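You operate a simulated robot arm through the tools that you are given. There is no shell and no other tool.

You run a simulated robot arm. Do the job below in one go: nothing can be reset, and whatever is moved stays where it is left.

Task
Switch off lamps L1, L4 and L2, then trim back to 50 Hz.
Fine: the other lamp stays burning, orange doors shut.

Only the result counts: the job must be done as asked and must still hold three seconds after the hand-in. Knocking over, shifting, dropping, spilling or breaking anything else fails it.

Robot
A 7-joint arm with a two-finger parallel gripper, fixed in place. Base frame: the origin is on the floor under the middle of its stand, x ahead of it, y to its left, z up. Readings come in cm, degrees, newtons and seconds.
It reaches about 124.7 cm from its shoulder. Its first joint turns from -132.0 to 132.0 degrees. Payload 3.91 kg.
Tool frame: the origin (TCP) lies between the finger pads and is the grasp point; the fingertips stand 3 cm ahead of it; z points along the fingers, y is the line along which they close. Largest opening 11 cm; finger width 2, thickness 1; the body of the gripper, 4.8 by 11.2 cm, starts 5.5 cm behind the TCP.
Orientation is that of the tool frame in the base frame, as a unit quaternion [w, x, y, z]. With the fingers straight down and closing along the base's y, the tool's x points along the base's -x, its y along +y and its z along -z.

Tools
- The arm moves only by the tool step_arm. Its argument "series" is a list of rows, each an object of numbers (a shift or turn left out is 0, a gripper value left out holds the last): "x", "y", "z": the shift along the tool's x, y, z in units of 25 mm (1.0 is 25 mm); "ax", "ay", "az": the turn, a rotation vector about the tool's x, y, z in units of 6 degrees (1.0 is 6 degrees). In form: [{"x": .., "y": .., "z": .., "ax": .., "ay": .., "az": ..}, ...]. A call has 1 to 20 rows; each row shifts and turns the commanded pose from where the row before left it, along the tool's axes as they then stand. "claw" is the gripper command, from -1 (fully open) to 1 (shut), values between in proportion, set as the call begins (left out, the last holds). A call with a number of a shift or a turn outside -1 to 1 is refused whole. Rows are played at 5 a second. More than 5 cm and 8.6 degrees between two rows, or a gripper value outside its range, and nothing of the call is played. A pose out of reach is approached as far as the arm can. The call stops where the force on the tool passes 50 N (or 10 N more than at its start, if that is more) or the arm is blocked; 0.2 s more then pass. Each finger travels about 10.8 cm/s and halts on what it meets, pressing with about 32 N; the grip force reading is that of the motor and also rises with nothing between the fingers. The clock runs only during rows and for 0.2 s after the last one: add rows that do not move to give the fingers time. The reply holds the time, the measured pose of the TCP, the force on the tool along the base axes, the opening and the grip force, in the units named above and with some noise, with the torque about the TCP (base axes, N m) and any sound that the robot's microphone picked up.
- Cameras (640 x 400 px; columns grow to the right, rows downward): "scene" is fixed at [6.66, 64.48, 149.23]; the picture's right is [-0.18, -0.98, 0.00], its down [-0.48, 0.09, -0.87] and it looks along [0.86, -0.16, -0.48] (base axes); focal length 335 px, centre (320, 200). "wrist" rides on the gripper at [7.2, 1.7, -10.3] in the tool frame; the picture's right is [-0.23, 0.97, 0.00], its down [-0.76, -0.18, -0.62] and it looks along [-0.61, -0.14, 0.78] (tool axes); focal length 222 px, centre (320, 200). There is no depth. A picture from a camera that has moved, and an enlarged one, comes with that camera's place and axes in the base frame and with its lens. The place of the scene camera against the robot may be out by one fixed shift of up to 2.5 cm in any direction.
- snapshot(camera): a new picture of that camera. The clock stands still meanwhile.
- enlarge(camera, box): a new picture of the part [left, top, right, bottom] of that camera's present view, enlarged. The clock stands still meanwhile.
- sign_off(): hands the job in; it is judged then, once.

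Places have to be worked out from the pictures, the camera data and where the tool is seen. Open the gripper and draw the arm clear of the work before you hand the job in, unless the task says otherwise.

The tools are called after "Call:" as name(argument=value, ...) on one line, values as JSON. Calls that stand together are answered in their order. step_arm: Moves the arm, as the interface text tells. Its arguments: {"type":"object","properties":{"series":{"type":"array","items":{"type":"object","properties":{"x":{"type":"number"},"y":{"type":"number"},"z":{"type":"number"},"ax":{"type":"number"},"ay":{"type":"number"},"az":{"type":"number"}}}},"claw":{"type":"number"}},"required":["series"]} The other tools are called the same way: snapshot (camera) takes a picture; enlarge (camera, box) takes an enlarged picture of a part of a camera's view; sign_off () hands the job in.

At the start:

```text
time_s: 0.0
position: [41.5, 36.35, 122.15]
tool_rot: [-0.001, 0.0, 1.0, 0.0]
force: [0.0, -0.4, 0.7]
ft_torque: [-0.03, 0.03, 0.01]
grip_width: 11.01
grip_force: 0.0
```

scene: 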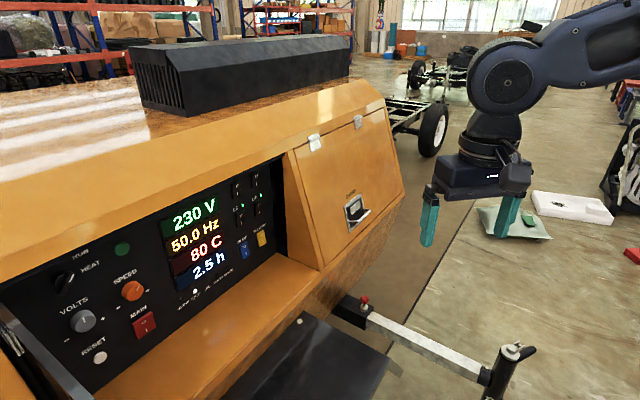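
wrist: 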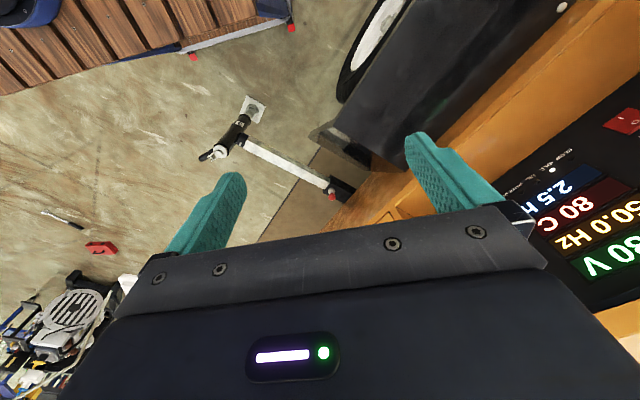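

I see a generator panel with displays, four small switches, and a speed knob; I'll look closer at the panel before moving anything.

Call:
enlarge(camera="scene", box=[150, 150, 310, 310])

Call:
enlarge(camera="scene", box=[0, 220, 180, 400])

Call:
enlarge(camera="scene", box=[210, 150, 290, 230])

```text
2.50 times, centred on (230, 230) of scene
camera zoom: at [6.66, 64.48, 149.23], right [-0.18, -0.98, 0.0], down [-0.48, 0.09, -0.87], along [0.86, -0.16, -0.48], focal length 837 px, centre (545, 125)
```

zoom: 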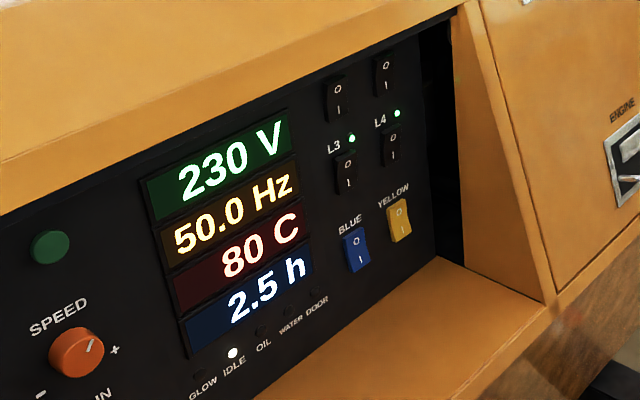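

```text
2.22 times, centred on (90, 310) of scene
camera zoom: at [6.66, 64.48, 149.23], right [-0.18, -0.98, 0.0], down [-0.48, 0.09, -0.87], along [0.86, -0.16, -0.48], focal length 744 px, centre (831, -44)
```

zoom: 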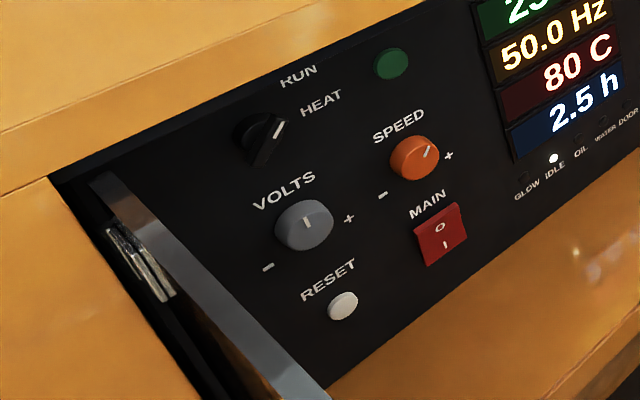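

```text
5.00 times, centred on (250, 190) of scene
camera zoom: at [6.66, 64.48, 149.23], right [-0.18, -0.98, 0.0], down [-0.48, 0.09, -0.87], along [0.86, -0.16, -0.48], focal length 1674 px, centre (670, 250)
```

zoom: 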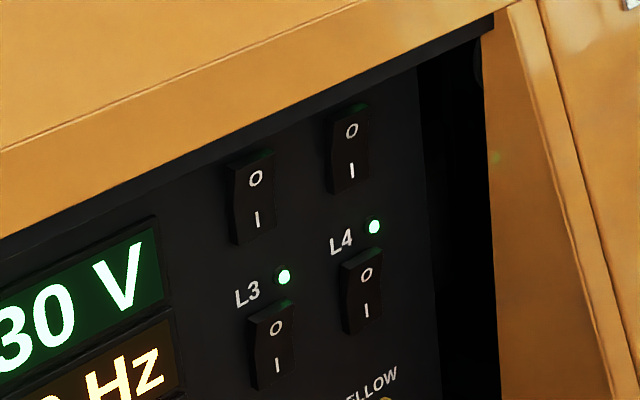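

The lamp switches are the four small black rockers (L3/L4 labelled below, top-row labels hidden by the hood); the panel seems vertical, roughly at x≈73–80, facing about (-0.93,-0.36,0). I'll turn the tool to face the panel in free air to read the labels with the wrist camera.

Call:
step_arm(series=[{"az": -0.9}, {"az": -0.9}, {"az": -0.9}, {"az": -0.9}, {"ay": -1}, {"ay": -1}, {"ay": -1}, {"ay": -1}, {"ay": -1}, {"ay": -1}, {"ay": -1}, {"ay": -1}, {"ay": -1}, {"ay": -1}], claw=-1)

```text
time_s: 3.0
position: [41.54, 36.38, 122.28]
tool_rot: [0.493, -0.162, 0.85, 0.094]
force: [0.1, 0.0, 0.4]
ft_torque: [-0.01, 0.0, -0.01]
grip_width: 10.98
grip_force: 0.1
```

The tool turned as intended without contact. I'll look through the wrist camera and the scene camera.

Call:
snapshot(camera="wrist")

Call:
snapshot(camera="scene")

```text
taken
camera wrist: at [29.19, 33.43, 121.08], right [-0.25, 0.95, 0.2], down [-0.08, -0.22, 0.97], along [0.96, 0.23, 0.14], focal length 222 px, centre (320, 200)
```

wrist: 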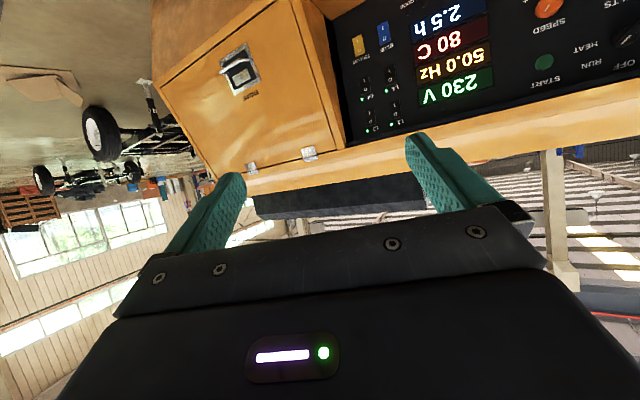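

```text
taken
```

scene: 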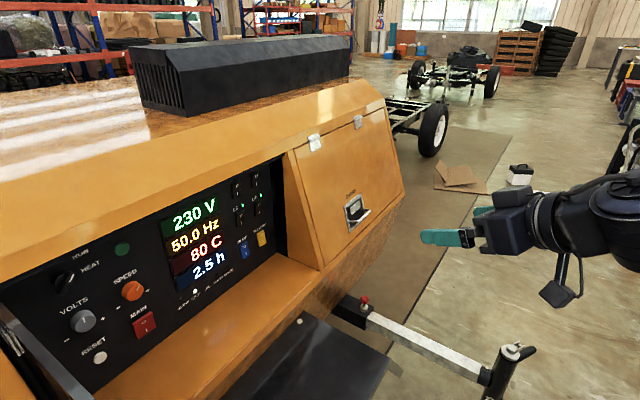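

The wrist camera now sees the whole panel upside down, so I'll enlarge the switch area and the knob area.

Call:
enlarge(camera="wrist", box=[330, 50, 430, 150])

Call:
enlarge(camera="wrist", box=[320, 0, 640, 160])

```text
4.00 times, centred on (380, 100) of wrist
camera zoom: at [29.19, 33.43, 121.08], right [-0.25, 0.95, 0.2], down [-0.08, -0.22, 0.97], along [0.96, 0.23, 0.14], focal length 888 px, centre (80, 600)
```

zoom: 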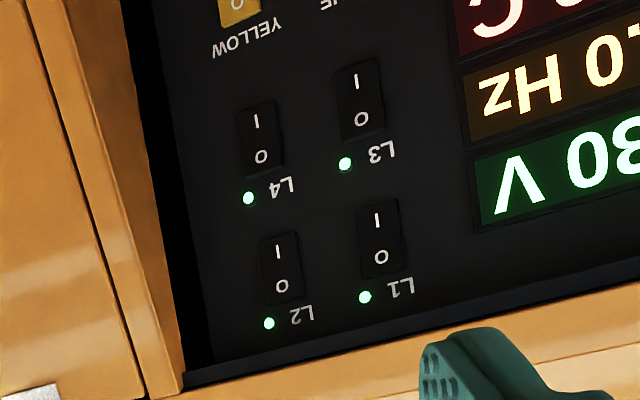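

```text
2.00 times, centred on (480, 80) of wrist
camera zoom: at [29.19, 33.43, 121.08], right [-0.25, 0.95, 0.2], down [-0.08, -0.22, 0.97], along [0.96, 0.23, 0.14], focal length 444 px, centre (0, 440)
```

zoom: 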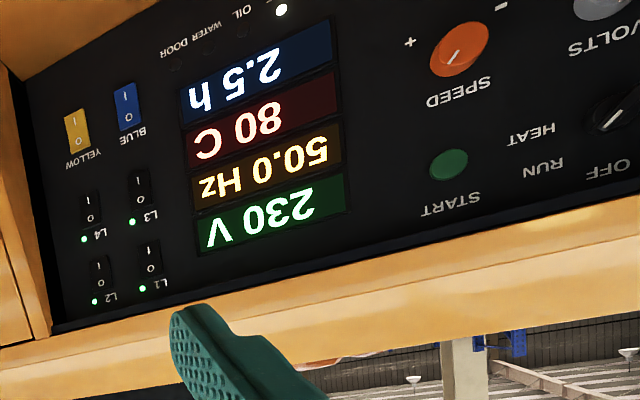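

Labels are now readable: L1 top-left, L2 top-right, L3 bottom-left, L4 bottom-right, each with O toward the top; all four are lit, and L3 must stay on. Rough triangulation puts L1 near (83, 71, 110); I'll finish pitching to horizontal and move closer to get a second viewpoint.

Call:
step_arm(series=[{"ay": -1}, {"ay": -1}, {"ay": -1}, {"ay": -1}, {"ay": -1}, {"x": 0.49, "y": 0.42, "z": 0.8}, {"x": 0.49, "y": 0.42, "z": 0.8}, {"x": 0.49, "y": 0.42, "z": 0.8}, {"x": 0.49, "y": 0.42, "z": 0.8}, {"x": 0.49, "y": 0.42, "z": 0.8}, {"x": 0.49, "y": 0.42, "z": 0.8}, {"x": 0.49, "y": 0.42, "z": 0.8}, {"x": 0.49, "y": 0.42, "z": 0.8}, {"x": 0.49, "y": 0.42, "z": 0.8}, {"x": 0.49, "y": 0.42, "z": 0.8}], claw=-1)

Call:
snapshot(camera="wrist")

Call:
snapshot(camera="scene")

```text
time_s: 6.2
position: [56.25, 53.78, 110.05]
tool_rot: [0.695, -0.131, 0.694, 0.132]
force: [-0.4, 0.0, 0.1]
ft_torque: [0.0, 0.0, 0.01]
grip_width: 10.98
grip_force: 0.1
```

```text
taken
camera wrist: at [45.96, 51.44, 102.78], right [-0.36, 0.91, 0.23], down [-0.51, -0.4, 0.76], along [0.78, 0.16, 0.61], focal length 222 px, centre (320, 200)
```

wrist: 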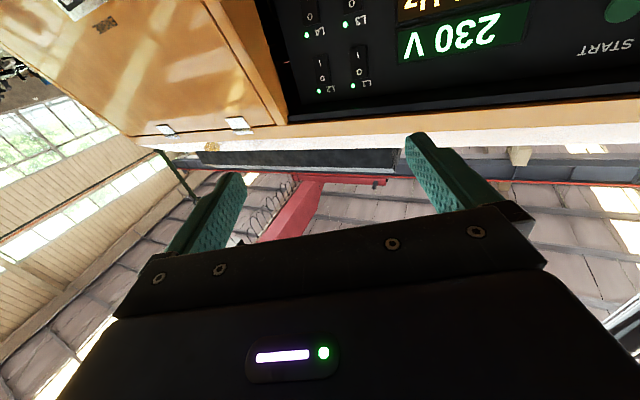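

```text
taken
```

scene: 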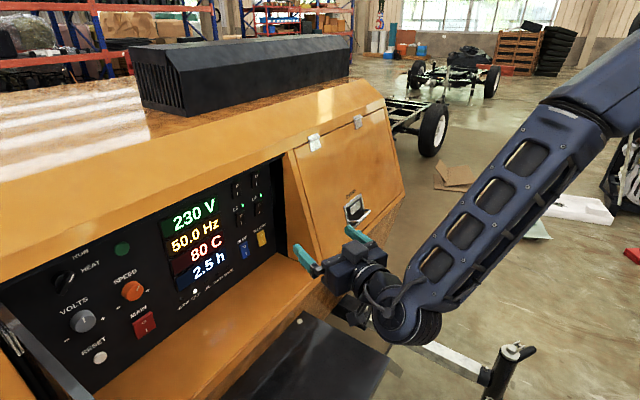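

The tool is now level with the panel and clear of everything. I'll enlarge the wrist view to measure the switch positions.

Call:
enlarge(camera="wrist", box=[260, 0, 420, 120])

Call:
enlarge(camera="scene", box=[220, 150, 420, 350])

```text
3.33 times, centred on (340, 60) of wrist
camera zoom: at [45.96, 51.44, 102.78], right [-0.36, 0.91, 0.23], down [-0.51, -0.4, 0.76], along [0.78, 0.16, 0.61], focal length 740 px, centre (253, 667)
```

zoom: 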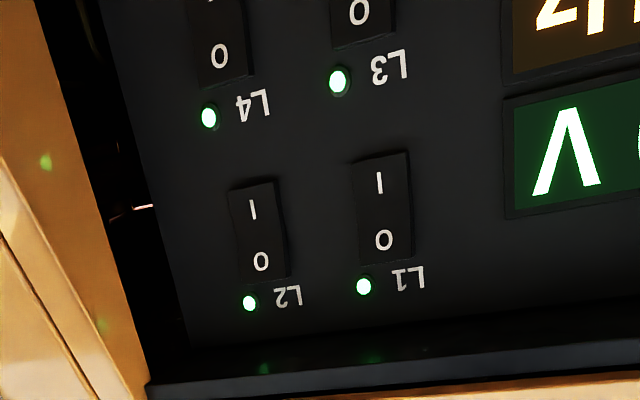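

```text
2.00 times, centred on (320, 250) of scene
camera zoom: at [6.66, 64.48, 149.23], right [-0.18, -0.98, 0.0], down [-0.48, 0.09, -0.87], along [0.86, -0.16, -0.48], focal length 670 px, centre (320, 100)
```

zoom: 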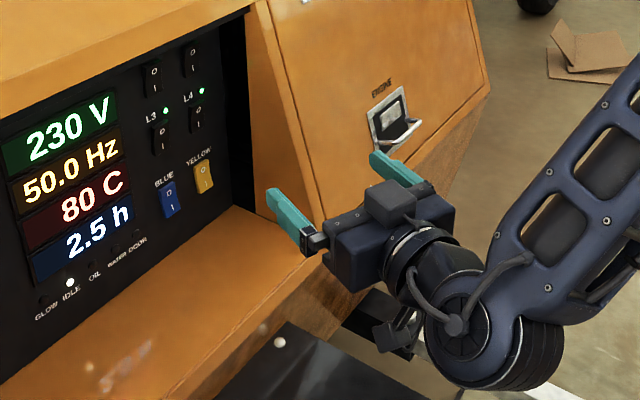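

Triangulating from the two views gives LEDs L1≈(86.5,71.8,113.2), L2≈(91.5,66.7,113.2), L4≈(91.8,66.9,104.1), so the panel is vertical with inward normal ≈(0.71,0.71,0), a yaw of about 45°. I'll yaw the tool another 23.6°, close the gripper, and move to a stand-off in front of L1.

Call:
step_arm(series=[{"ax": -0.98}, {"ax": -0.98}, {"ax": -0.98}, {"ax": -0.99}, {"x": -0.1, "y": -0.72, "z": 0.8}, {"x": -0.1, "y": -0.72, "z": 0.8}, {"x": -0.1, "y": -0.72, "z": 0.8}, {"x": -0.1, "y": -0.74, "z": 0.8}, {}], claw=1)

Call:
snapshot(camera="wrist")

Call:
snapshot(camera="scene")

```text
time_s: 8.2
position: [57.16, 53.66, 110.11]
tool_rot: [0.653, -0.271, 0.654, 0.27]
force: [0.1, 0.7, 0.6]
ft_torque: [-0.03, -0.02, 0.01]
grip_width: 0.0
grip_force: 32.3
out of reach, approached as far as the arm can: row 5, 6, 7, 8
```

```text
taken
camera wrist: at [48.56, 47.6, 102.84], right [-0.69, 0.69, 0.23], down [-0.31, -0.56, 0.76], along [0.65, 0.45, 0.61], focal length 222 px, centre (320, 200)
```

wrist: 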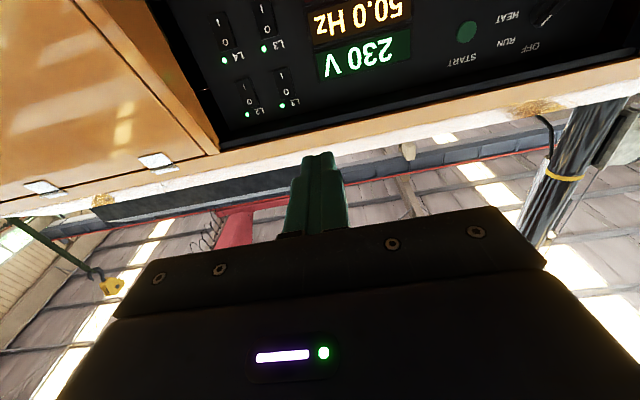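

```text
taken
```

scene: 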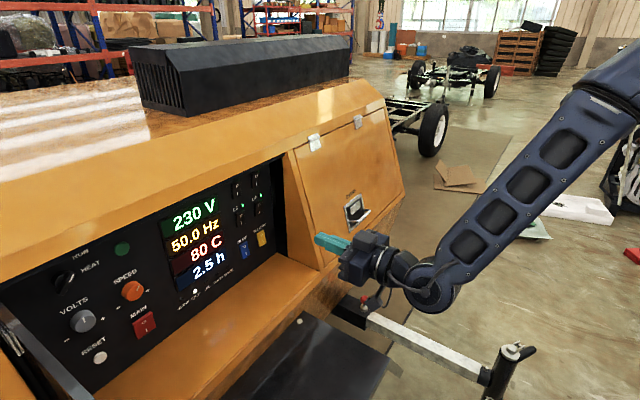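

The yaw reached 45° but the following shifts were reported out of reach, probably at a joint limit. I'll test small single-axis moves to find which direction is free.

Call:
step_arm(series=[{"z": 0.4}, {"z": 0.4}])

```text
time_s: 8.8
position: [58.42, 54.99, 110.16]
tool_rot: [0.652, -0.27, 0.656, 0.268]
force: [-0.1, 0.2, 0.2]
ft_torque: [0.02, -0.04, 0.02]
grip_width: 0.0
grip_force: 32.0
```

Forward works and the commanded pose restarts from where the arm is. Now I'll test the sideways direction (toward L1).

Call:
step_arm(series=[{"y": -0.4}, {"y": -0.4}])

```text
time_s: 9.4
position: [58.46, 55.1, 110.15]
tool_rot: [0.653, -0.27, 0.655, 0.269]
force: [-0.7, 0.7, 0.8]
ft_torque: [0.02, -0.01, 0.01]
grip_width: 0.0
grip_force: 32.3
out of reach, approached as far as the arm can: row 1, 2
```

Sideways to the right is blocked, so a wrist joint seems to be at its limit. I'll test rolling the tool about its own axis each way to find out which side has room.

Call:
step_arm(series=[{"az": -1}, {"az": -1}])

Call:
step_arm(series=[{"az": 1}, {"az": 1}])

```text
time_s: 10.0
position: [58.32, 55.22, 110.23]
tool_rot: [0.677, -0.338, 0.622, 0.201]
force: [0.3, -0.5, 0.0]
ft_torque: [-0.01, 0.02, -0.03]
grip_width: 0.0
grip_force: 32.2
```

```text
time_s: 10.6
position: [58.43, 55.17, 110.09]
tool_rot: [0.653, -0.27, 0.653, 0.27]
force: [1.3, 0.1, -0.8]
ft_torque: [-0.01, 0.05, -0.04]
grip_width: 0.0
grip_force: 31.7
```

Rolling both ways is possible here; I'll roll further negative and retry the sideways move.

Call:
step_arm(series=[{"az": -1}, {"az": -1}, {"az": -1}, {"az": -1}, {"az": -1}])

Call:
step_arm(series=[{"y": -0.35, "x": 0.2}, {"y": -0.35, "x": 0.2}])

```text
time_s: 11.8
position: [58.49, 55.17, 110.12]
tool_rot: [0.701, -0.43, 0.562, 0.09]
force: [-0.4, 0.1, -0.7]
ft_torque: [-0.01, 0.02, -0.01]
grip_width: 0.01
grip_force: 32.0
```

```text
time_s: 12.4
position: [58.38, 55.26, 110.14]
tool_rot: [0.7, -0.43, 0.563, 0.091]
force: [-0.5, -0.7, -0.5]
ft_torque: [0.02, 0.01, -0.02]
grip_width: 0.01
grip_force: 32.0
out of reach, approached as far as the arm can: row 1, 2
```

Roll isn't the limiting joint; the limit appears to be hand yaw relative to the arm's azimuth. I'll undo the roll, ease the yaw back to about 35° (10° off normal is fine for pressing), and advance toward L1's stand-off.

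Call:
step_arm(series=[{"az": 1}, {"az": 1}, {"az": 1}, {"az": 1}, {"az": 1}, {"ax": 0.83}, {"ax": 0.83}, {"x": -0.04, "y": -0.06, "z": 0.8}, {"x": -0.04, "y": -0.06, "z": 0.8}, {"x": -0.04, "y": -0.06, "z": 0.8}, {"x": -0.04, "y": -0.06, "z": 0.8}, {"x": -0.04, "y": -0.06, "z": 0.8}])

Call:
snapshot(camera="wrist")

Call:
snapshot(camera="scene")

```text
time_s: 15.0
position: [67.05, 60.25, 110.65]
tool_rot: [0.674, -0.214, 0.674, 0.213]
force: [-0.7, 1.3, 0.1]
ft_torque: [-0.03, -0.01, -0.01]
grip_width: 0.0
grip_force: 31.6
```

```text
taken
camera wrist: at [57.47, 55.77, 103.38], right [-0.56, 0.8, 0.23], down [-0.41, -0.5, 0.76], along [0.72, 0.34, 0.61], focal length 222 px, centre (320, 200)
```

wrist: 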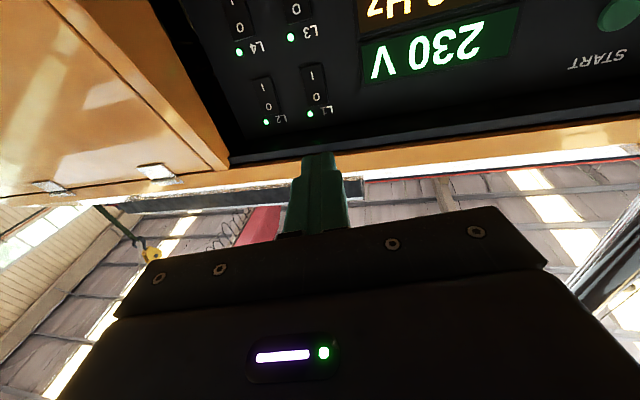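

```text
taken
```

scene: 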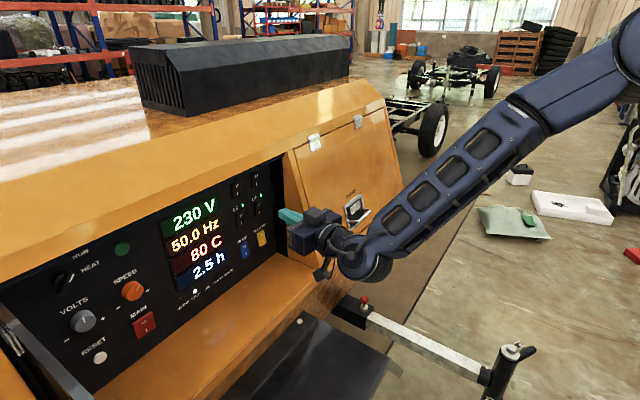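

That works. I'll enlarge this closer view to refine the L1/L2/L4 coordinates.

Call:
enlarge(camera="wrist", box=[210, 0, 370, 160])

Call:
enlarge(camera="scene", box=[200, 150, 380, 300])

```text
2.50 times, centred on (290, 80) of wrist
camera zoom: at [57.47, 55.77, 103.38], right [-0.56, 0.8, 0.23], down [-0.41, -0.5, 0.76], along [0.72, 0.34, 0.61], focal length 555 px, centre (395, 500)
```

zoom: 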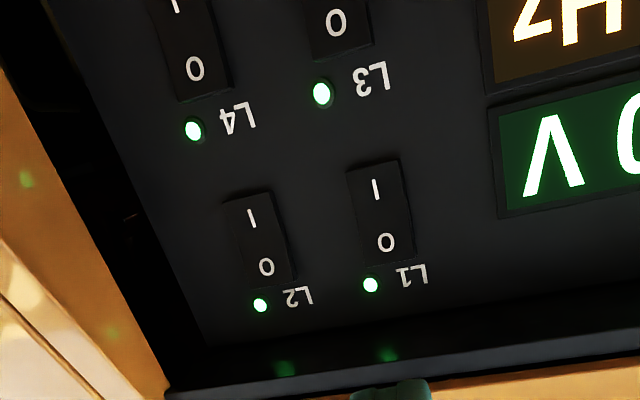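

```text
2.67 times, centred on (290, 225) of scene
camera zoom: at [6.66, 64.48, 149.23], right [-0.18, -0.98, 0.0], down [-0.48, 0.09, -0.87], along [0.86, -0.16, -0.48], focal length 893 px, centre (400, 133)
```

zoom: 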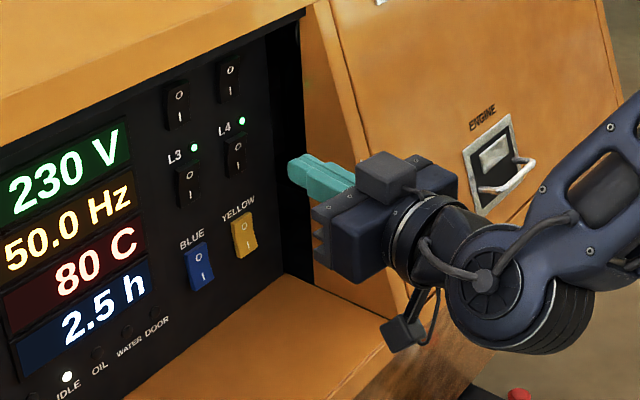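

Third view confirms: L1's "O" at ≈(84.6,72.3,110.9), L2's at ≈(89.7,67.2,110.9), L4's at ≈(89.7,67.3,101.7), panel plane at (x+y)/√2≈111.9. The closed fingertips are about 18 cm from L1's O along the tool axis; I'll advance 14 cm first.

Call:
step_arm(series=[{"z": 0.8, "x": -0.02, "y": -0.02}, {"z": 0.8, "x": -0.02, "y": -0.02}, {"z": 0.8, "x": -0.02, "y": -0.02}, {"z": 0.8, "x": -0.02, "y": -0.02}, {"z": 0.8, "x": -0.02}, {"z": 0.8}, {"z": 0.8}])

Call:
enlarge(camera="scene", box=[200, 150, 360, 270])

Call:
snapshot(camera="wrist")

```text
time_s: 16.6
position: [78.6, 68.3, 110.97]
tool_rot: [0.674, -0.214, 0.674, 0.214]
force: [0.1, 0.6, -0.8]
ft_torque: [-0.04, 0.0, -0.04]
grip_width: 0.02
grip_force: 31.6
```

```text
3.33 times, centred on (280, 210) of scene
camera zoom: at [6.66, 64.48, 149.23], right [-0.18, -0.98, 0.0], down [-0.48, 0.09, -0.87], along [0.86, -0.16, -0.48], focal length 1116 px, centre (453, 167)
```

zoom: 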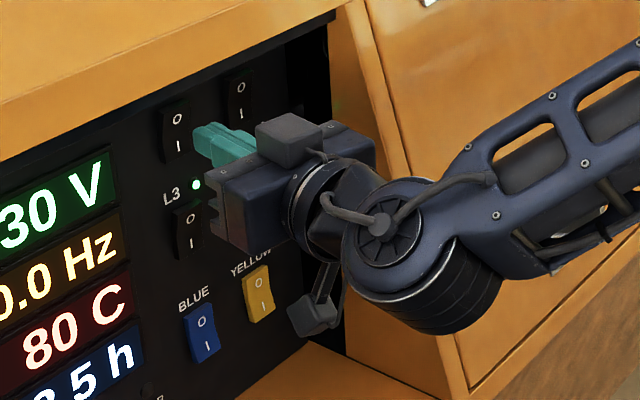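

```text
taken
camera wrist: at [69.04, 63.72, 103.62], right [-0.56, 0.8, 0.23], down [-0.41, -0.51, 0.76], along [0.72, 0.34, 0.61], focal length 222 px, centre (320, 200)
```

wrist: 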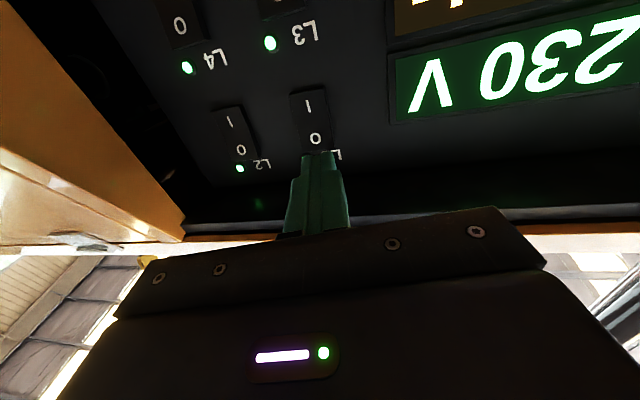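

The tips are lined up about 4 cm from L1's O. I'll advance slowly toward contact.

Call:
step_arm(series=[{"z": 0.4, "y": -0.02}, {"z": 0.4, "y": -0.02}, {"z": 0.3, "y": -0.02}, {"z": 0.15}, {"z": 0.15}, {"z": 0.1}])

Call:
enlarge(camera="wrist", box=[160, 0, 400, 180])

```text
time_s: 18.0
position: [81.72, 70.27, 110.93]
tool_rot: [0.674, -0.213, 0.674, 0.213]
force: [-0.7, -0.8, -0.3]
ft_torque: [-0.02, -0.04, 0.0]
grip_width: 0.0
grip_force: 32.3
```

```text
2.22 times, centred on (280, 90) of wrist
camera zoom: at [72.2, 65.76, 103.64], right [-0.56, 0.8, 0.23], down [-0.41, -0.5, 0.76], along [0.72, 0.34, 0.61], focal length 494 px, centre (409, 444)
```

zoom: 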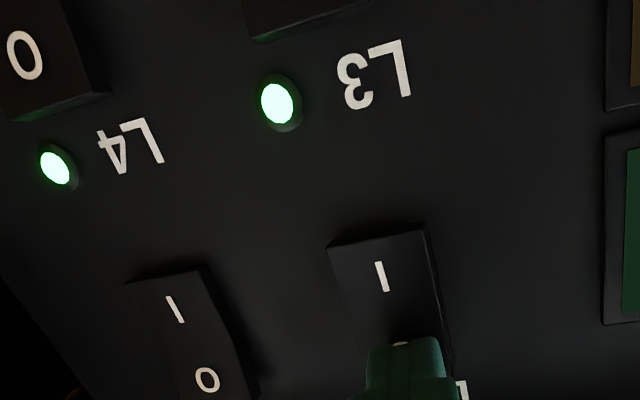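

The fingertip sits right over L1's O without contact force yet. I'll press forward in small steps.

Call:
step_arm(series=[{"z": 0.1}, {"z": 0.1}, {"z": 0.1}, {"z": 0.1}])

Call:
enlarge(camera="wrist", box=[160, 0, 400, 180])

Call:
enlarge(camera="scene", box=[150, 150, 310, 270])

```text
time_s: 18.6
position: [81.81, 70.32, 110.97]
tool_rot: [0.673, -0.214, 0.674, 0.215]
force: [-23.8, -30.5, 7.4]
ft_torque: [-0.11, 0.1, -0.02]
grip_width: 0.01
grip_force: 32.4
stopped in row 2: the force on the tool passed its limit at 59 N (the readings are from after the stop); the commanded pose is now the measured one
```

```text
2.22 times, centred on (280, 90) of wrist
camera zoom: at [72.29, 65.86, 103.69], right [-0.56, 0.8, 0.23], down [-0.41, -0.5, 0.76], along [0.72, 0.34, 0.61], focal length 494 px, centre (409, 444)
```

zoom: 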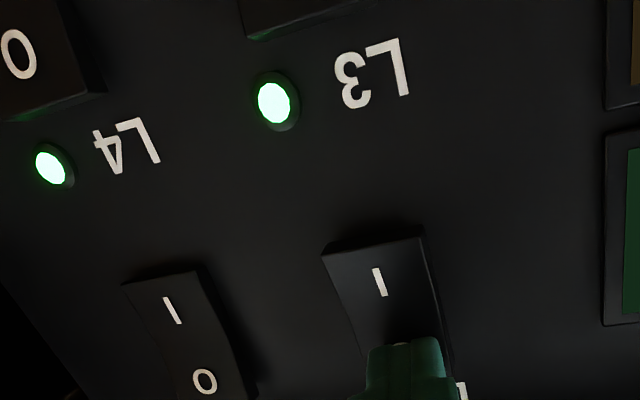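

```text
3.33 times, centred on (230, 210) of scene
camera zoom: at [6.66, 64.48, 149.23], right [-0.18, -0.98, 0.0], down [-0.48, 0.09, -0.87], along [0.86, -0.16, -0.48], focal length 1116 px, centre (620, 167)
```

zoom: 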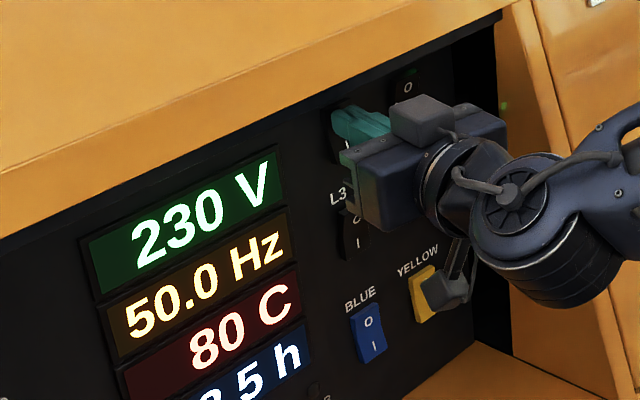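

The press reached 59 N but the display still reads 50.0 Hz and the rocker's I half looks unchanged. I'll back off a few cm and inspect the rocker's shape before trying again.

Call:
step_arm(series=[{"z": -0.5}, {"z": -0.5}, {"z": -0.5}])

Call:
enlarge(camera="wrist", box=[190, 30, 370, 165])

Call:
enlarge(camera="scene", box=[225, 165, 285, 225])

```text
time_s: 19.4
position: [78.7, 68.31, 110.74]
tool_rot: [0.673, -0.215, 0.674, 0.214]
force: [0.6, 0.8, -0.6]
ft_torque: [0.01, -0.03, -0.02]
grip_width: 0.0
grip_force: 32.3
```

```text
2.96 times, centred on (280, 98) of wrist
camera zoom: at [69.34, 63.82, 103.55], right [-0.56, 0.8, 0.23], down [-0.4, -0.5, 0.76], along [0.72, 0.34, 0.61], focal length 658 px, centre (438, 504)
```

zoom: 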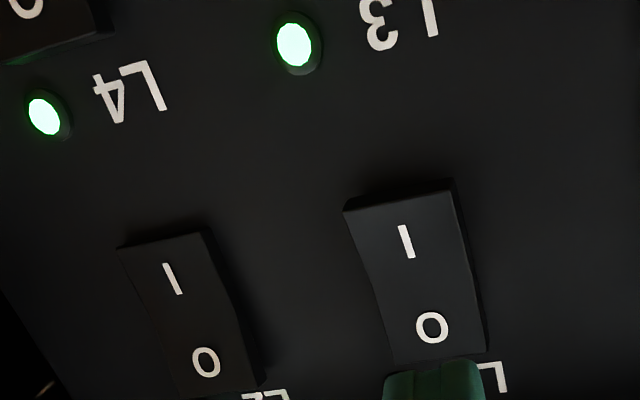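

```text
6.67 times, centred on (255, 195) of scene
camera zoom: at [6.66, 64.48, 149.23], right [-0.18, -0.98, 0.0], down [-0.48, 0.09, -0.87], along [0.86, -0.16, -0.48], focal length 2232 px, centre (753, 233)
```

zoom: 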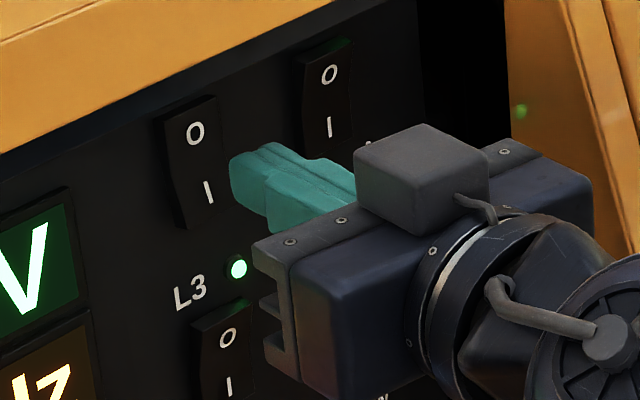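

L1's rocker now looks different from L2's (I half standing out, no green glow at its top), so it appears switched off. I'll check the display and LED.

Call:
snapshot(camera="scene")

Call:
enlarge(camera="scene", box=[150, 180, 250, 300])

```text
taken
```

scene: 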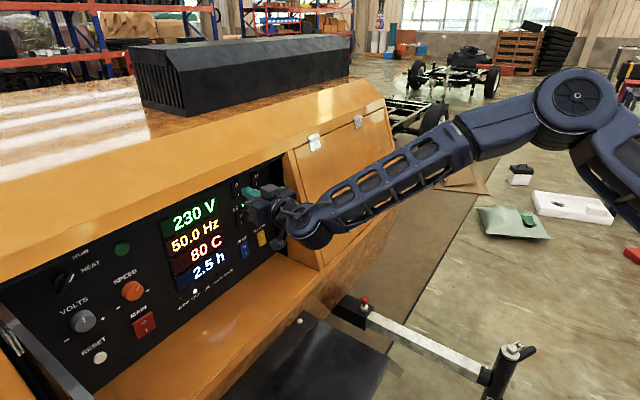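

```text
3.33 times, centred on (200, 240) of scene
camera zoom: at [6.66, 64.48, 149.23], right [-0.18, -0.98, 0.0], down [-0.48, 0.09, -0.87], along [0.86, -0.16, -0.48], focal length 1116 px, centre (720, 67)
```

zoom: 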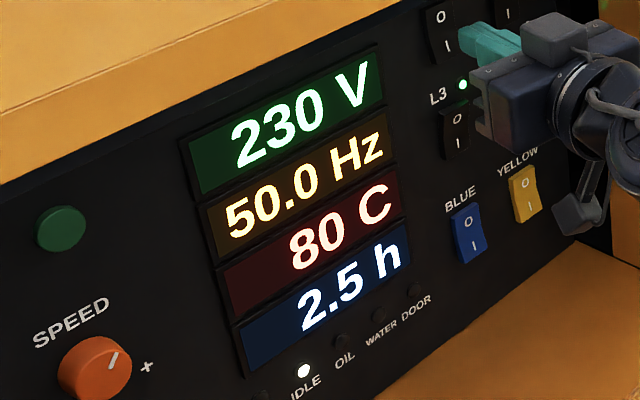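

The display still reads 50.0 Hz; I'll retreat a bit more and verify L1's LED with the wrist camera.

Call:
step_arm(series=[{"z": -0.8}, {"z": -0.8}, {"z": -0.8}, {}])

Call:
enlarge(camera="wrist", box=[200, 0, 380, 180])

Call:
enlarge(camera="scene", box=[150, 160, 290, 300])

```text
time_s: 20.4
position: [73.94, 64.94, 110.87]
tool_rot: [0.673, -0.216, 0.674, 0.215]
force: [-0.2, -0.7, 0.1]
ft_torque: [0.02, 0.03, -0.03]
grip_width: 0.01
grip_force: 32.2
```

```text
2.22 times, centred on (290, 90) of wrist
camera zoom: at [64.51, 60.32, 103.58], right [-0.56, 0.8, 0.23], down [-0.4, -0.5, 0.76], along [0.72, 0.34, 0.61], focal length 494 px, centre (387, 444)
```

zoom: 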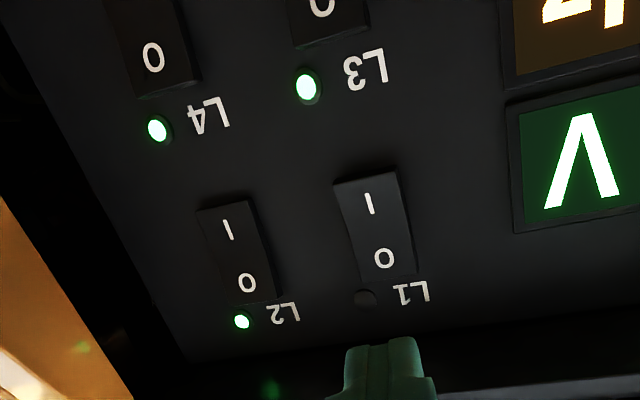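

```text
2.86 times, centred on (220, 230) of scene
camera zoom: at [6.66, 64.48, 149.23], right [-0.18, -0.98, 0.0], down [-0.48, 0.09, -0.87], along [0.86, -0.16, -0.48], focal length 957 px, centre (606, 114)
```

zoom: 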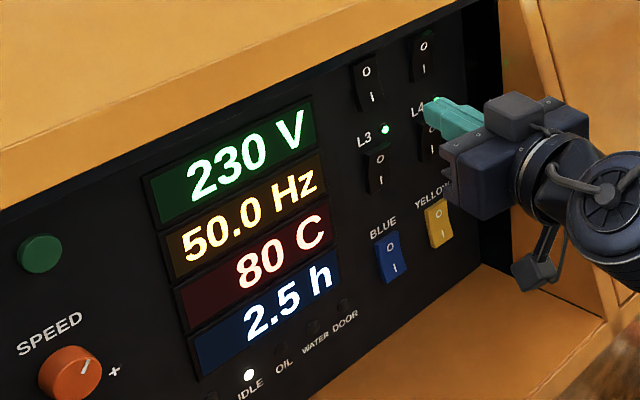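

L1's LED is off and the other three are lit. Next is L4: its O is at about (89.7,67.3,101.7), so I'll shift right 7 cm and down 9 cm while retracted.

Call:
step_arm(series=[{"x": 0.73, "y": -0.58}, {"x": 0.73, "y": -0.58}, {"x": 0.73, "y": -0.58}, {"x": 0.73, "y": -0.58}, {"x": 0.73, "y": -0.58}, {}])

Call:
snapshot(camera="wrist")

Call:
enlarge(camera="scene", box=[140, 150, 340, 320])

```text
time_s: 21.8
position: [78.08, 58.86, 101.67]
tool_rot: [0.672, -0.214, 0.675, 0.214]
force: [-0.1, 0.5, 0.0]
ft_torque: [0.0, -0.02, -0.03]
grip_width: 0.02
grip_force: 32.3
```

```text
taken
camera wrist: at [68.61, 54.41, 94.42], right [-0.56, 0.8, 0.23], down [-0.4, -0.5, 0.76], along [0.72, 0.34, 0.61], focal length 222 px, centre (320, 200)
```

wrist: 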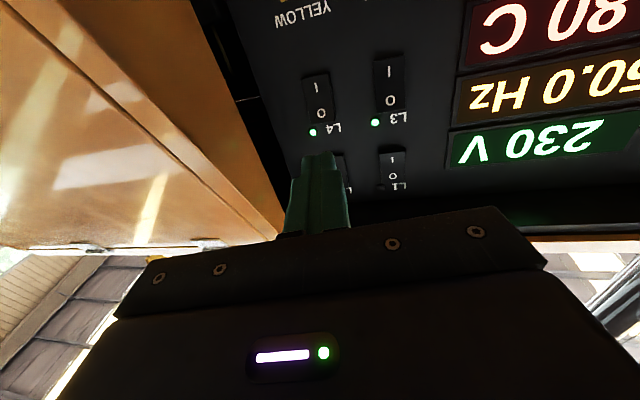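

```text
2.35 times, centred on (240, 235) of scene
camera zoom: at [6.66, 64.48, 149.23], right [-0.18, -0.98, 0.0], down [-0.48, 0.09, -0.87], along [0.86, -0.16, -0.48], focal length 788 px, centre (508, 118)
```

zoom: 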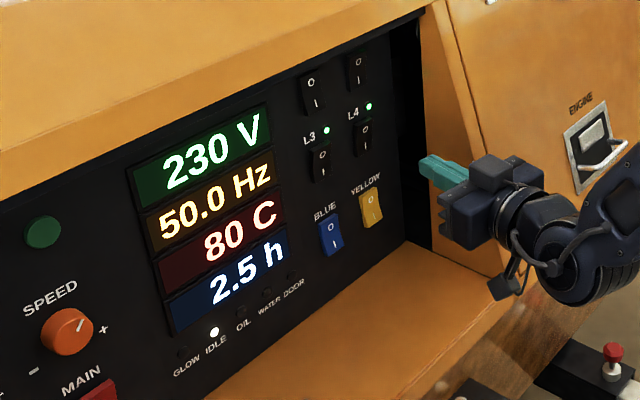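

Aligned with L4 and about 11 cm short of it along the tool axis. I'll advance 9 cm and check.

Call:
step_arm(series=[{"z": 0.8}, {"z": 0.8}, {"z": 0.8}, {"z": 0.8}, {"z": 0.4, "y": 0.05}])

Call:
snapshot(camera="wrist")

Call:
enlarge(camera="scene", box=[200, 150, 340, 290])

```text
time_s: 23.0
position: [85.46, 64.26, 101.65]
tool_rot: [0.674, -0.214, 0.674, 0.214]
force: [-0.3, -0.5, -0.5]
ft_torque: [-0.02, -0.01, -0.03]
grip_width: 0.0
grip_force: 32.1
```

```text
taken
camera wrist: at [75.96, 59.75, 94.46], right [-0.56, 0.8, 0.23], down [-0.4, -0.5, 0.76], along [0.72, 0.34, 0.6], focal length 222 px, centre (320, 200)
```

wrist: 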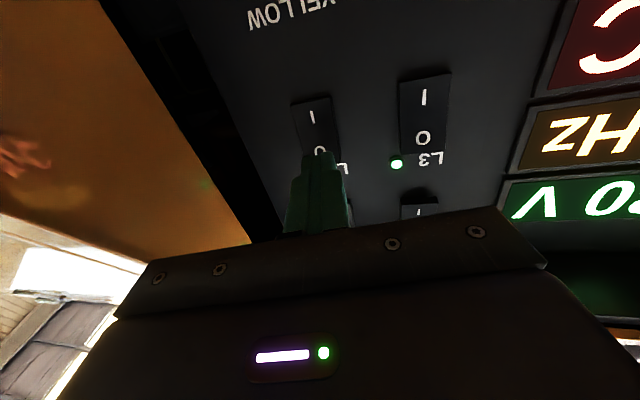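

```text
2.86 times, centred on (270, 220) of scene
camera zoom: at [6.66, 64.48, 149.23], right [-0.18, -0.98, 0.0], down [-0.48, 0.09, -0.87], along [0.86, -0.16, -0.48], focal length 957 px, centre (463, 143)
```

zoom: 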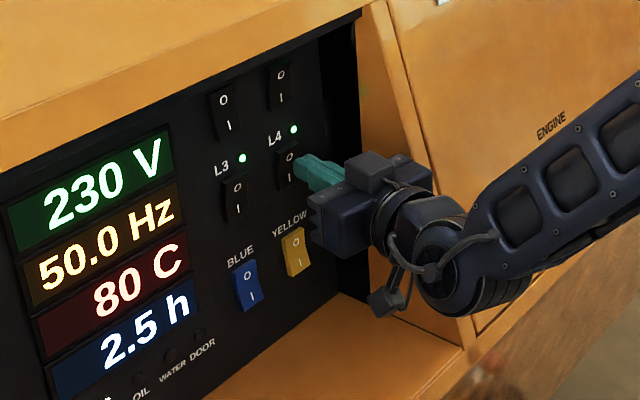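

The tip is directly over L4's O with about 1.7 cm left. I'll press in small steps until the force stop.

Call:
step_arm(series=[{"z": 0.15}, {"z": 0.15}, {"z": 0.15}, {"z": 0.1}, {"z": 0.1}, {"z": 0.1}, {"z": 0.1}, {"z": 0.1}])

Call:
enlarge(camera="scene", box=[200, 150, 340, 290])

```text
time_s: 24.6
position: [86.73, 65.3, 101.77]
tool_rot: [0.673, -0.215, 0.675, 0.214]
force: [-27.2, -27.3, 9.7]
ft_torque: [0.0, 0.06, 0.17]
grip_width: 0.0
grip_force: 31.8
stopped in row 7: the force on the tool passed its limit at 61 N (the readings are from after the stop); the commanded pose is now the measured one
```

```text
2.86 times, centred on (270, 220) of scene
camera zoom: at [6.66, 64.48, 149.23], right [-0.18, -0.98, 0.0], down [-0.48, 0.09, -0.87], along [0.86, -0.16, -0.48], focal length 957 px, centre (463, 143)
```

zoom: 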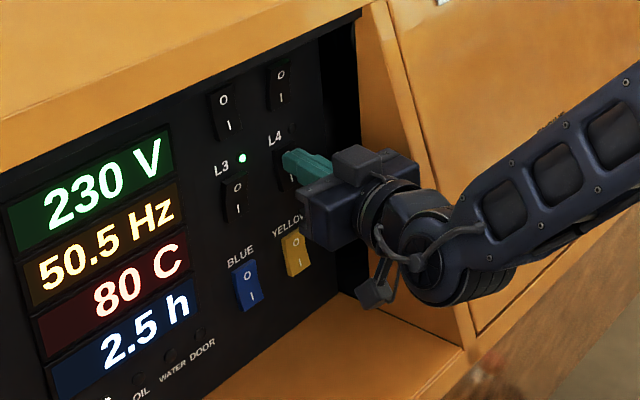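

L4's LED is out and the frequency rose to 50.5 Hz. I'll retract 5 cm, rise 9.2 cm to L2's O, which has the same horizontal position, and approach again.

Call:
step_arm(series=[{"z": -0.7}, {"z": -0.7}, {"z": -0.6}, {"x": -0.74}, {"x": -0.74}, {"x": -0.74}, {"x": -0.74}, {"x": -0.72}, {}])

Call:
snapshot(camera="wrist")

Call:
enlarge(camera="scene", box=[150, 150, 310, 290])

```text
time_s: 26.6
position: [82.98, 62.58, 110.77]
tool_rot: [0.672, -0.215, 0.676, 0.213]
force: [-0.1, -0.8, -0.3]
ft_torque: [0.0, -0.02, -0.01]
grip_width: 0.02
grip_force: 32.2
```

```text
taken
camera wrist: at [73.33, 57.99, 103.56], right [-0.56, 0.8, 0.23], down [-0.4, -0.5, 0.76], along [0.72, 0.34, 0.6], focal length 222 px, centre (320, 200)
```

wrist: 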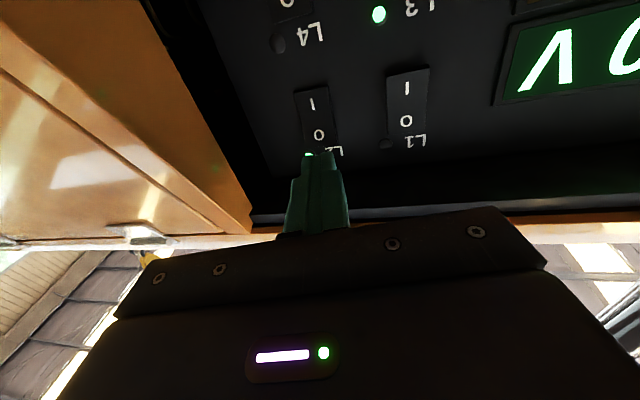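

```text
2.86 times, centred on (230, 220) of scene
camera zoom: at [6.66, 64.48, 149.23], right [-0.18, -0.98, 0.0], down [-0.48, 0.09, -0.87], along [0.86, -0.16, -0.48], focal length 957 px, centre (577, 143)
```

zoom: 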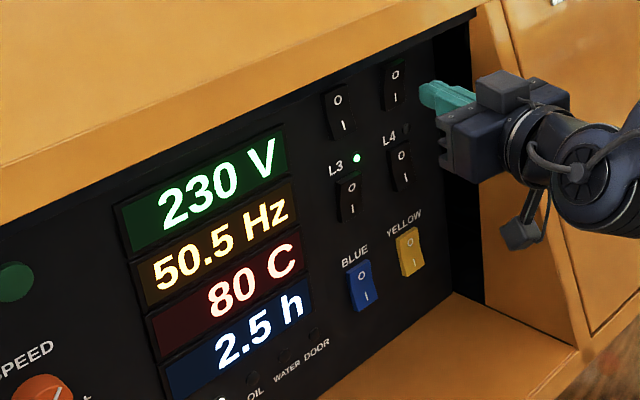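

L1 and L4 are out, L3 and L2 lit, display 50.5 Hz. Tips are about 4.6 cm from L2's O; advancing slowly to press it.

Call:
step_arm(series=[{"z": 0.5, "x": -0.06, "y": -0.03}, {"z": 0.5}, {"z": 0.3}, {"z": 0.15}, {"z": 0.15}, {"z": 0.1}, {"z": 0.1}, {"z": 0.1}, {"z": 0.1}, {"z": 0.1}])

Call:
enlarge(camera="scene", box=[150, 150, 310, 290])

```text
time_s: 28.7
position: [86.88, 65.32, 110.87]
tool_rot: [0.672, -0.216, 0.676, 0.213]
force: [-25.6, -28.5, 5.3]
ft_torque: [-0.11, 0.09, 0.14]
grip_width: 0.01
grip_force: 31.8
stopped in row 10: the force on the tool passed its limit at 61 N (the readings are from after the stop); the commanded pose is now the measured one
```

```text
2.86 times, centred on (230, 220) of scene
camera zoom: at [6.66, 64.48, 149.23], right [-0.18, -0.98, 0.0], down [-0.48, 0.09, -0.87], along [0.86, -0.16, -0.48], focal length 957 px, centre (577, 143)
```

zoom: 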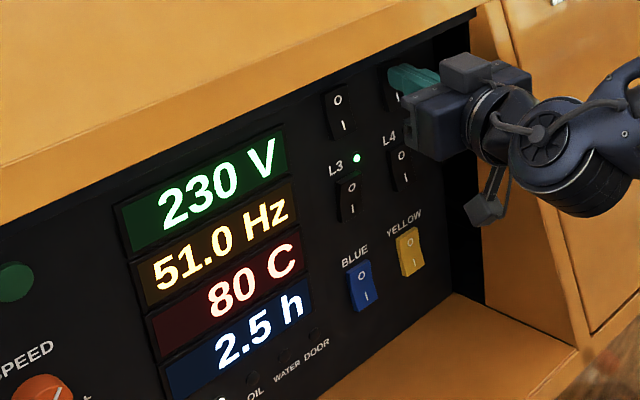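

The press hit its stop and the display rose to 51.0 Hz. I'll retract 10 cm and verify the LEDs and the settled frequency.

Call:
step_arm(series=[{"z": -0.8}, {"z": -0.8}, {"z": -0.8}, {"z": -0.8}, {"z": -0.8}, {}, {}])

Call:
enlarge(camera="wrist", box=[210, 0, 410, 170])

Call:
enlarge(camera="scene", box=[50, 150, 310, 370])

```text
time_s: 30.3
position: [78.81, 59.5, 110.82]
tool_rot: [0.671, -0.216, 0.677, 0.213]
force: [-0.3, -0.1, -0.4]
ft_torque: [0.01, 0.0, 0.02]
grip_width: 0.0
grip_force: 32.0
```

```text
2.35 times, centred on (310, 85) of wrist
camera zoom: at [69.31, 54.98, 103.64], right [-0.56, 0.8, 0.23], down [-0.4, -0.5, 0.77], along [0.72, 0.34, 0.6], focal length 523 px, centre (344, 471)
```

zoom: 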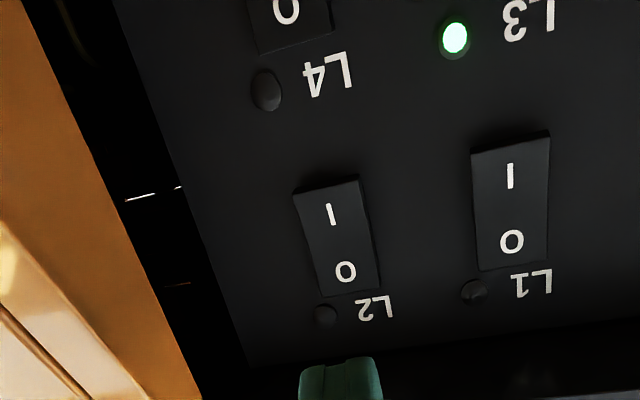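

```text
1.82 times, centred on (180, 260) of scene
camera zoom: at [6.66, 64.48, 149.23], right [-0.18, -0.98, 0.0], down [-0.48, 0.09, -0.87], along [0.86, -0.16, -0.48], focal length 609 px, centre (574, 91)
```

zoom: 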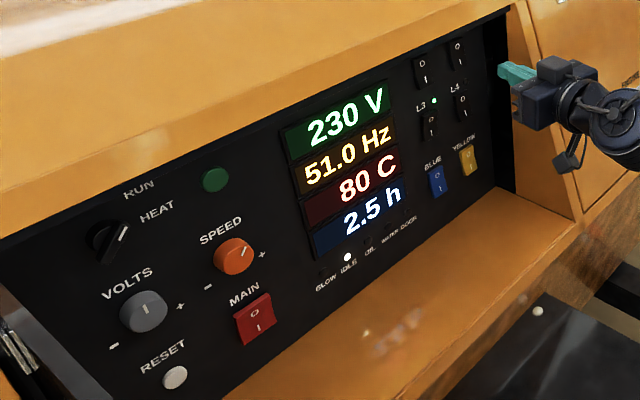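

L1, L2 and L4 are all dark with L3 still lit; display shows 51.0 Hz. Next is the orange SPEED knob near (63.5,94.5,99): I'll retract, swing left in front of it, yaw to 45°, and open the gripper.

Call:
step_arm(series=[{"z": -0.9}, {"z": -0.9}, {"z": -0.9}, {"z": -0.9}, {"y": 0.9, "z": -0.05, "x": 0.3}, {"y": 0.9, "z": -0.05, "x": 0.3}, {"y": 0.9, "z": -0.05, "x": 0.3}, {"y": 0.9, "z": -0.05, "x": 0.3}, {"y": 0.9, "z": -0.05, "x": 0.3}, {"y": 0.9, "z": -0.05, "x": 0.3}, {"y": 0.9, "z": -0.05, "x": 0.3}, {"y": 0.9, "z": -0.05, "x": 0.3}, {"y": 0.9, "z": -0.05, "x": 0.3}, {"y": 0.9, "z": -0.05, "x": 0.3}])

Call:
snapshot(camera="scene")

Call:
snapshot(camera="wrist")

```text
time_s: 33.3
position: [57.62, 71.94, 103.41]
tool_rot: [0.671, -0.216, 0.676, 0.214]
force: [0.2, 0.1, 0.5]
ft_torque: [0.01, 0.01, 0.06]
grip_width: 0.0
grip_force: 32.7
```

```text
taken
```

scene: 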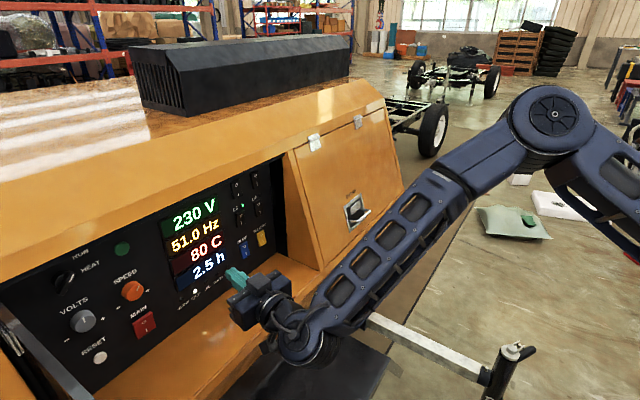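

```text
taken
camera wrist: at [48.06, 67.43, 96.14], right [-0.56, 0.8, 0.23], down [-0.4, -0.5, 0.77], along [0.72, 0.34, 0.6], focal length 222 px, centre (320, 200)
```

wrist: 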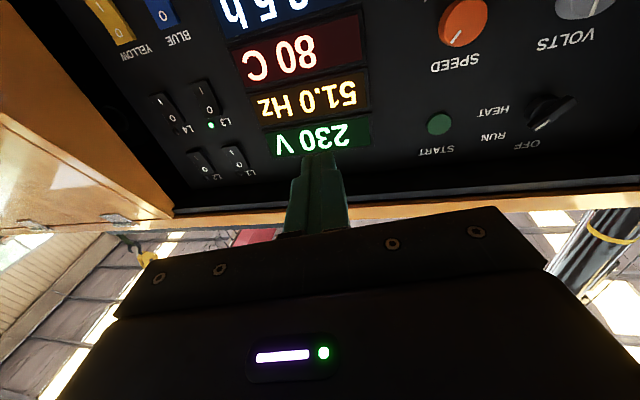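

From this and the first wrist view the SPEED knob's centre is at about z=99.2, 22.3 cm left along the panel axis (≈(62.5,94,99.2)). I'll yaw to 45°, level the tool, and shift in front of it with the gripper partly open.

Call:
step_arm(series=[{"ax": -0.8, "ay": -0.035}, {"ax": -0.8, "ay": -0.035}, {"y": 0.81, "x": 0.28}, {"y": 0.81, "x": 0.28}, {"y": 0.81, "x": 0.28}, {"y": 0.81, "x": 0.28}, {"y": 0.81, "x": 0.28}, {"y": 0.81, "x": 0.28}, {}], claw=-0.4)

Call:
snapshot(camera="wrist")

Call:
snapshot(camera="scene")

```text
time_s: 35.3
position: [48.93, 80.59, 99.11]
tool_rot: [0.653, -0.271, 0.654, 0.27]
force: [0.3, -0.6, 0.2]
ft_torque: [0.03, -0.02, 0.01]
grip_width: 7.7
grip_force: 0.1
```

```text
taken
camera wrist: at [40.3, 74.53, 91.87], right [-0.69, 0.69, 0.23], down [-0.32, -0.57, 0.76], along [0.65, 0.45, 0.61], focal length 222 px, centre (320, 200)
```

wrist: 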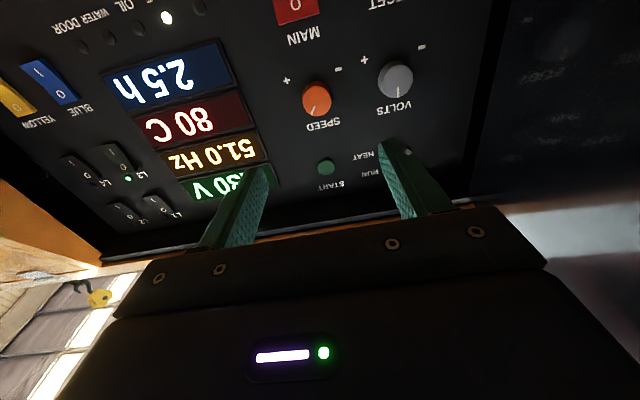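

```text
taken
```

scene: 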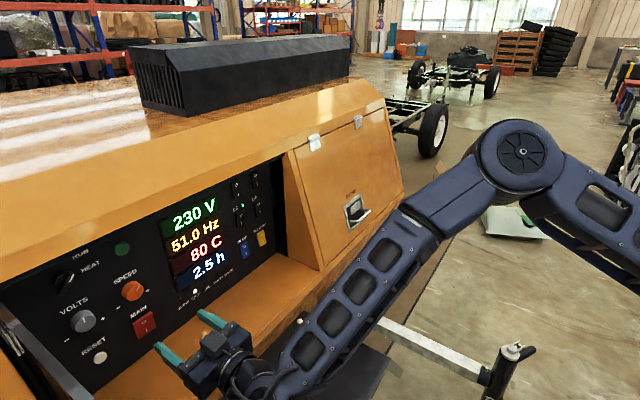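

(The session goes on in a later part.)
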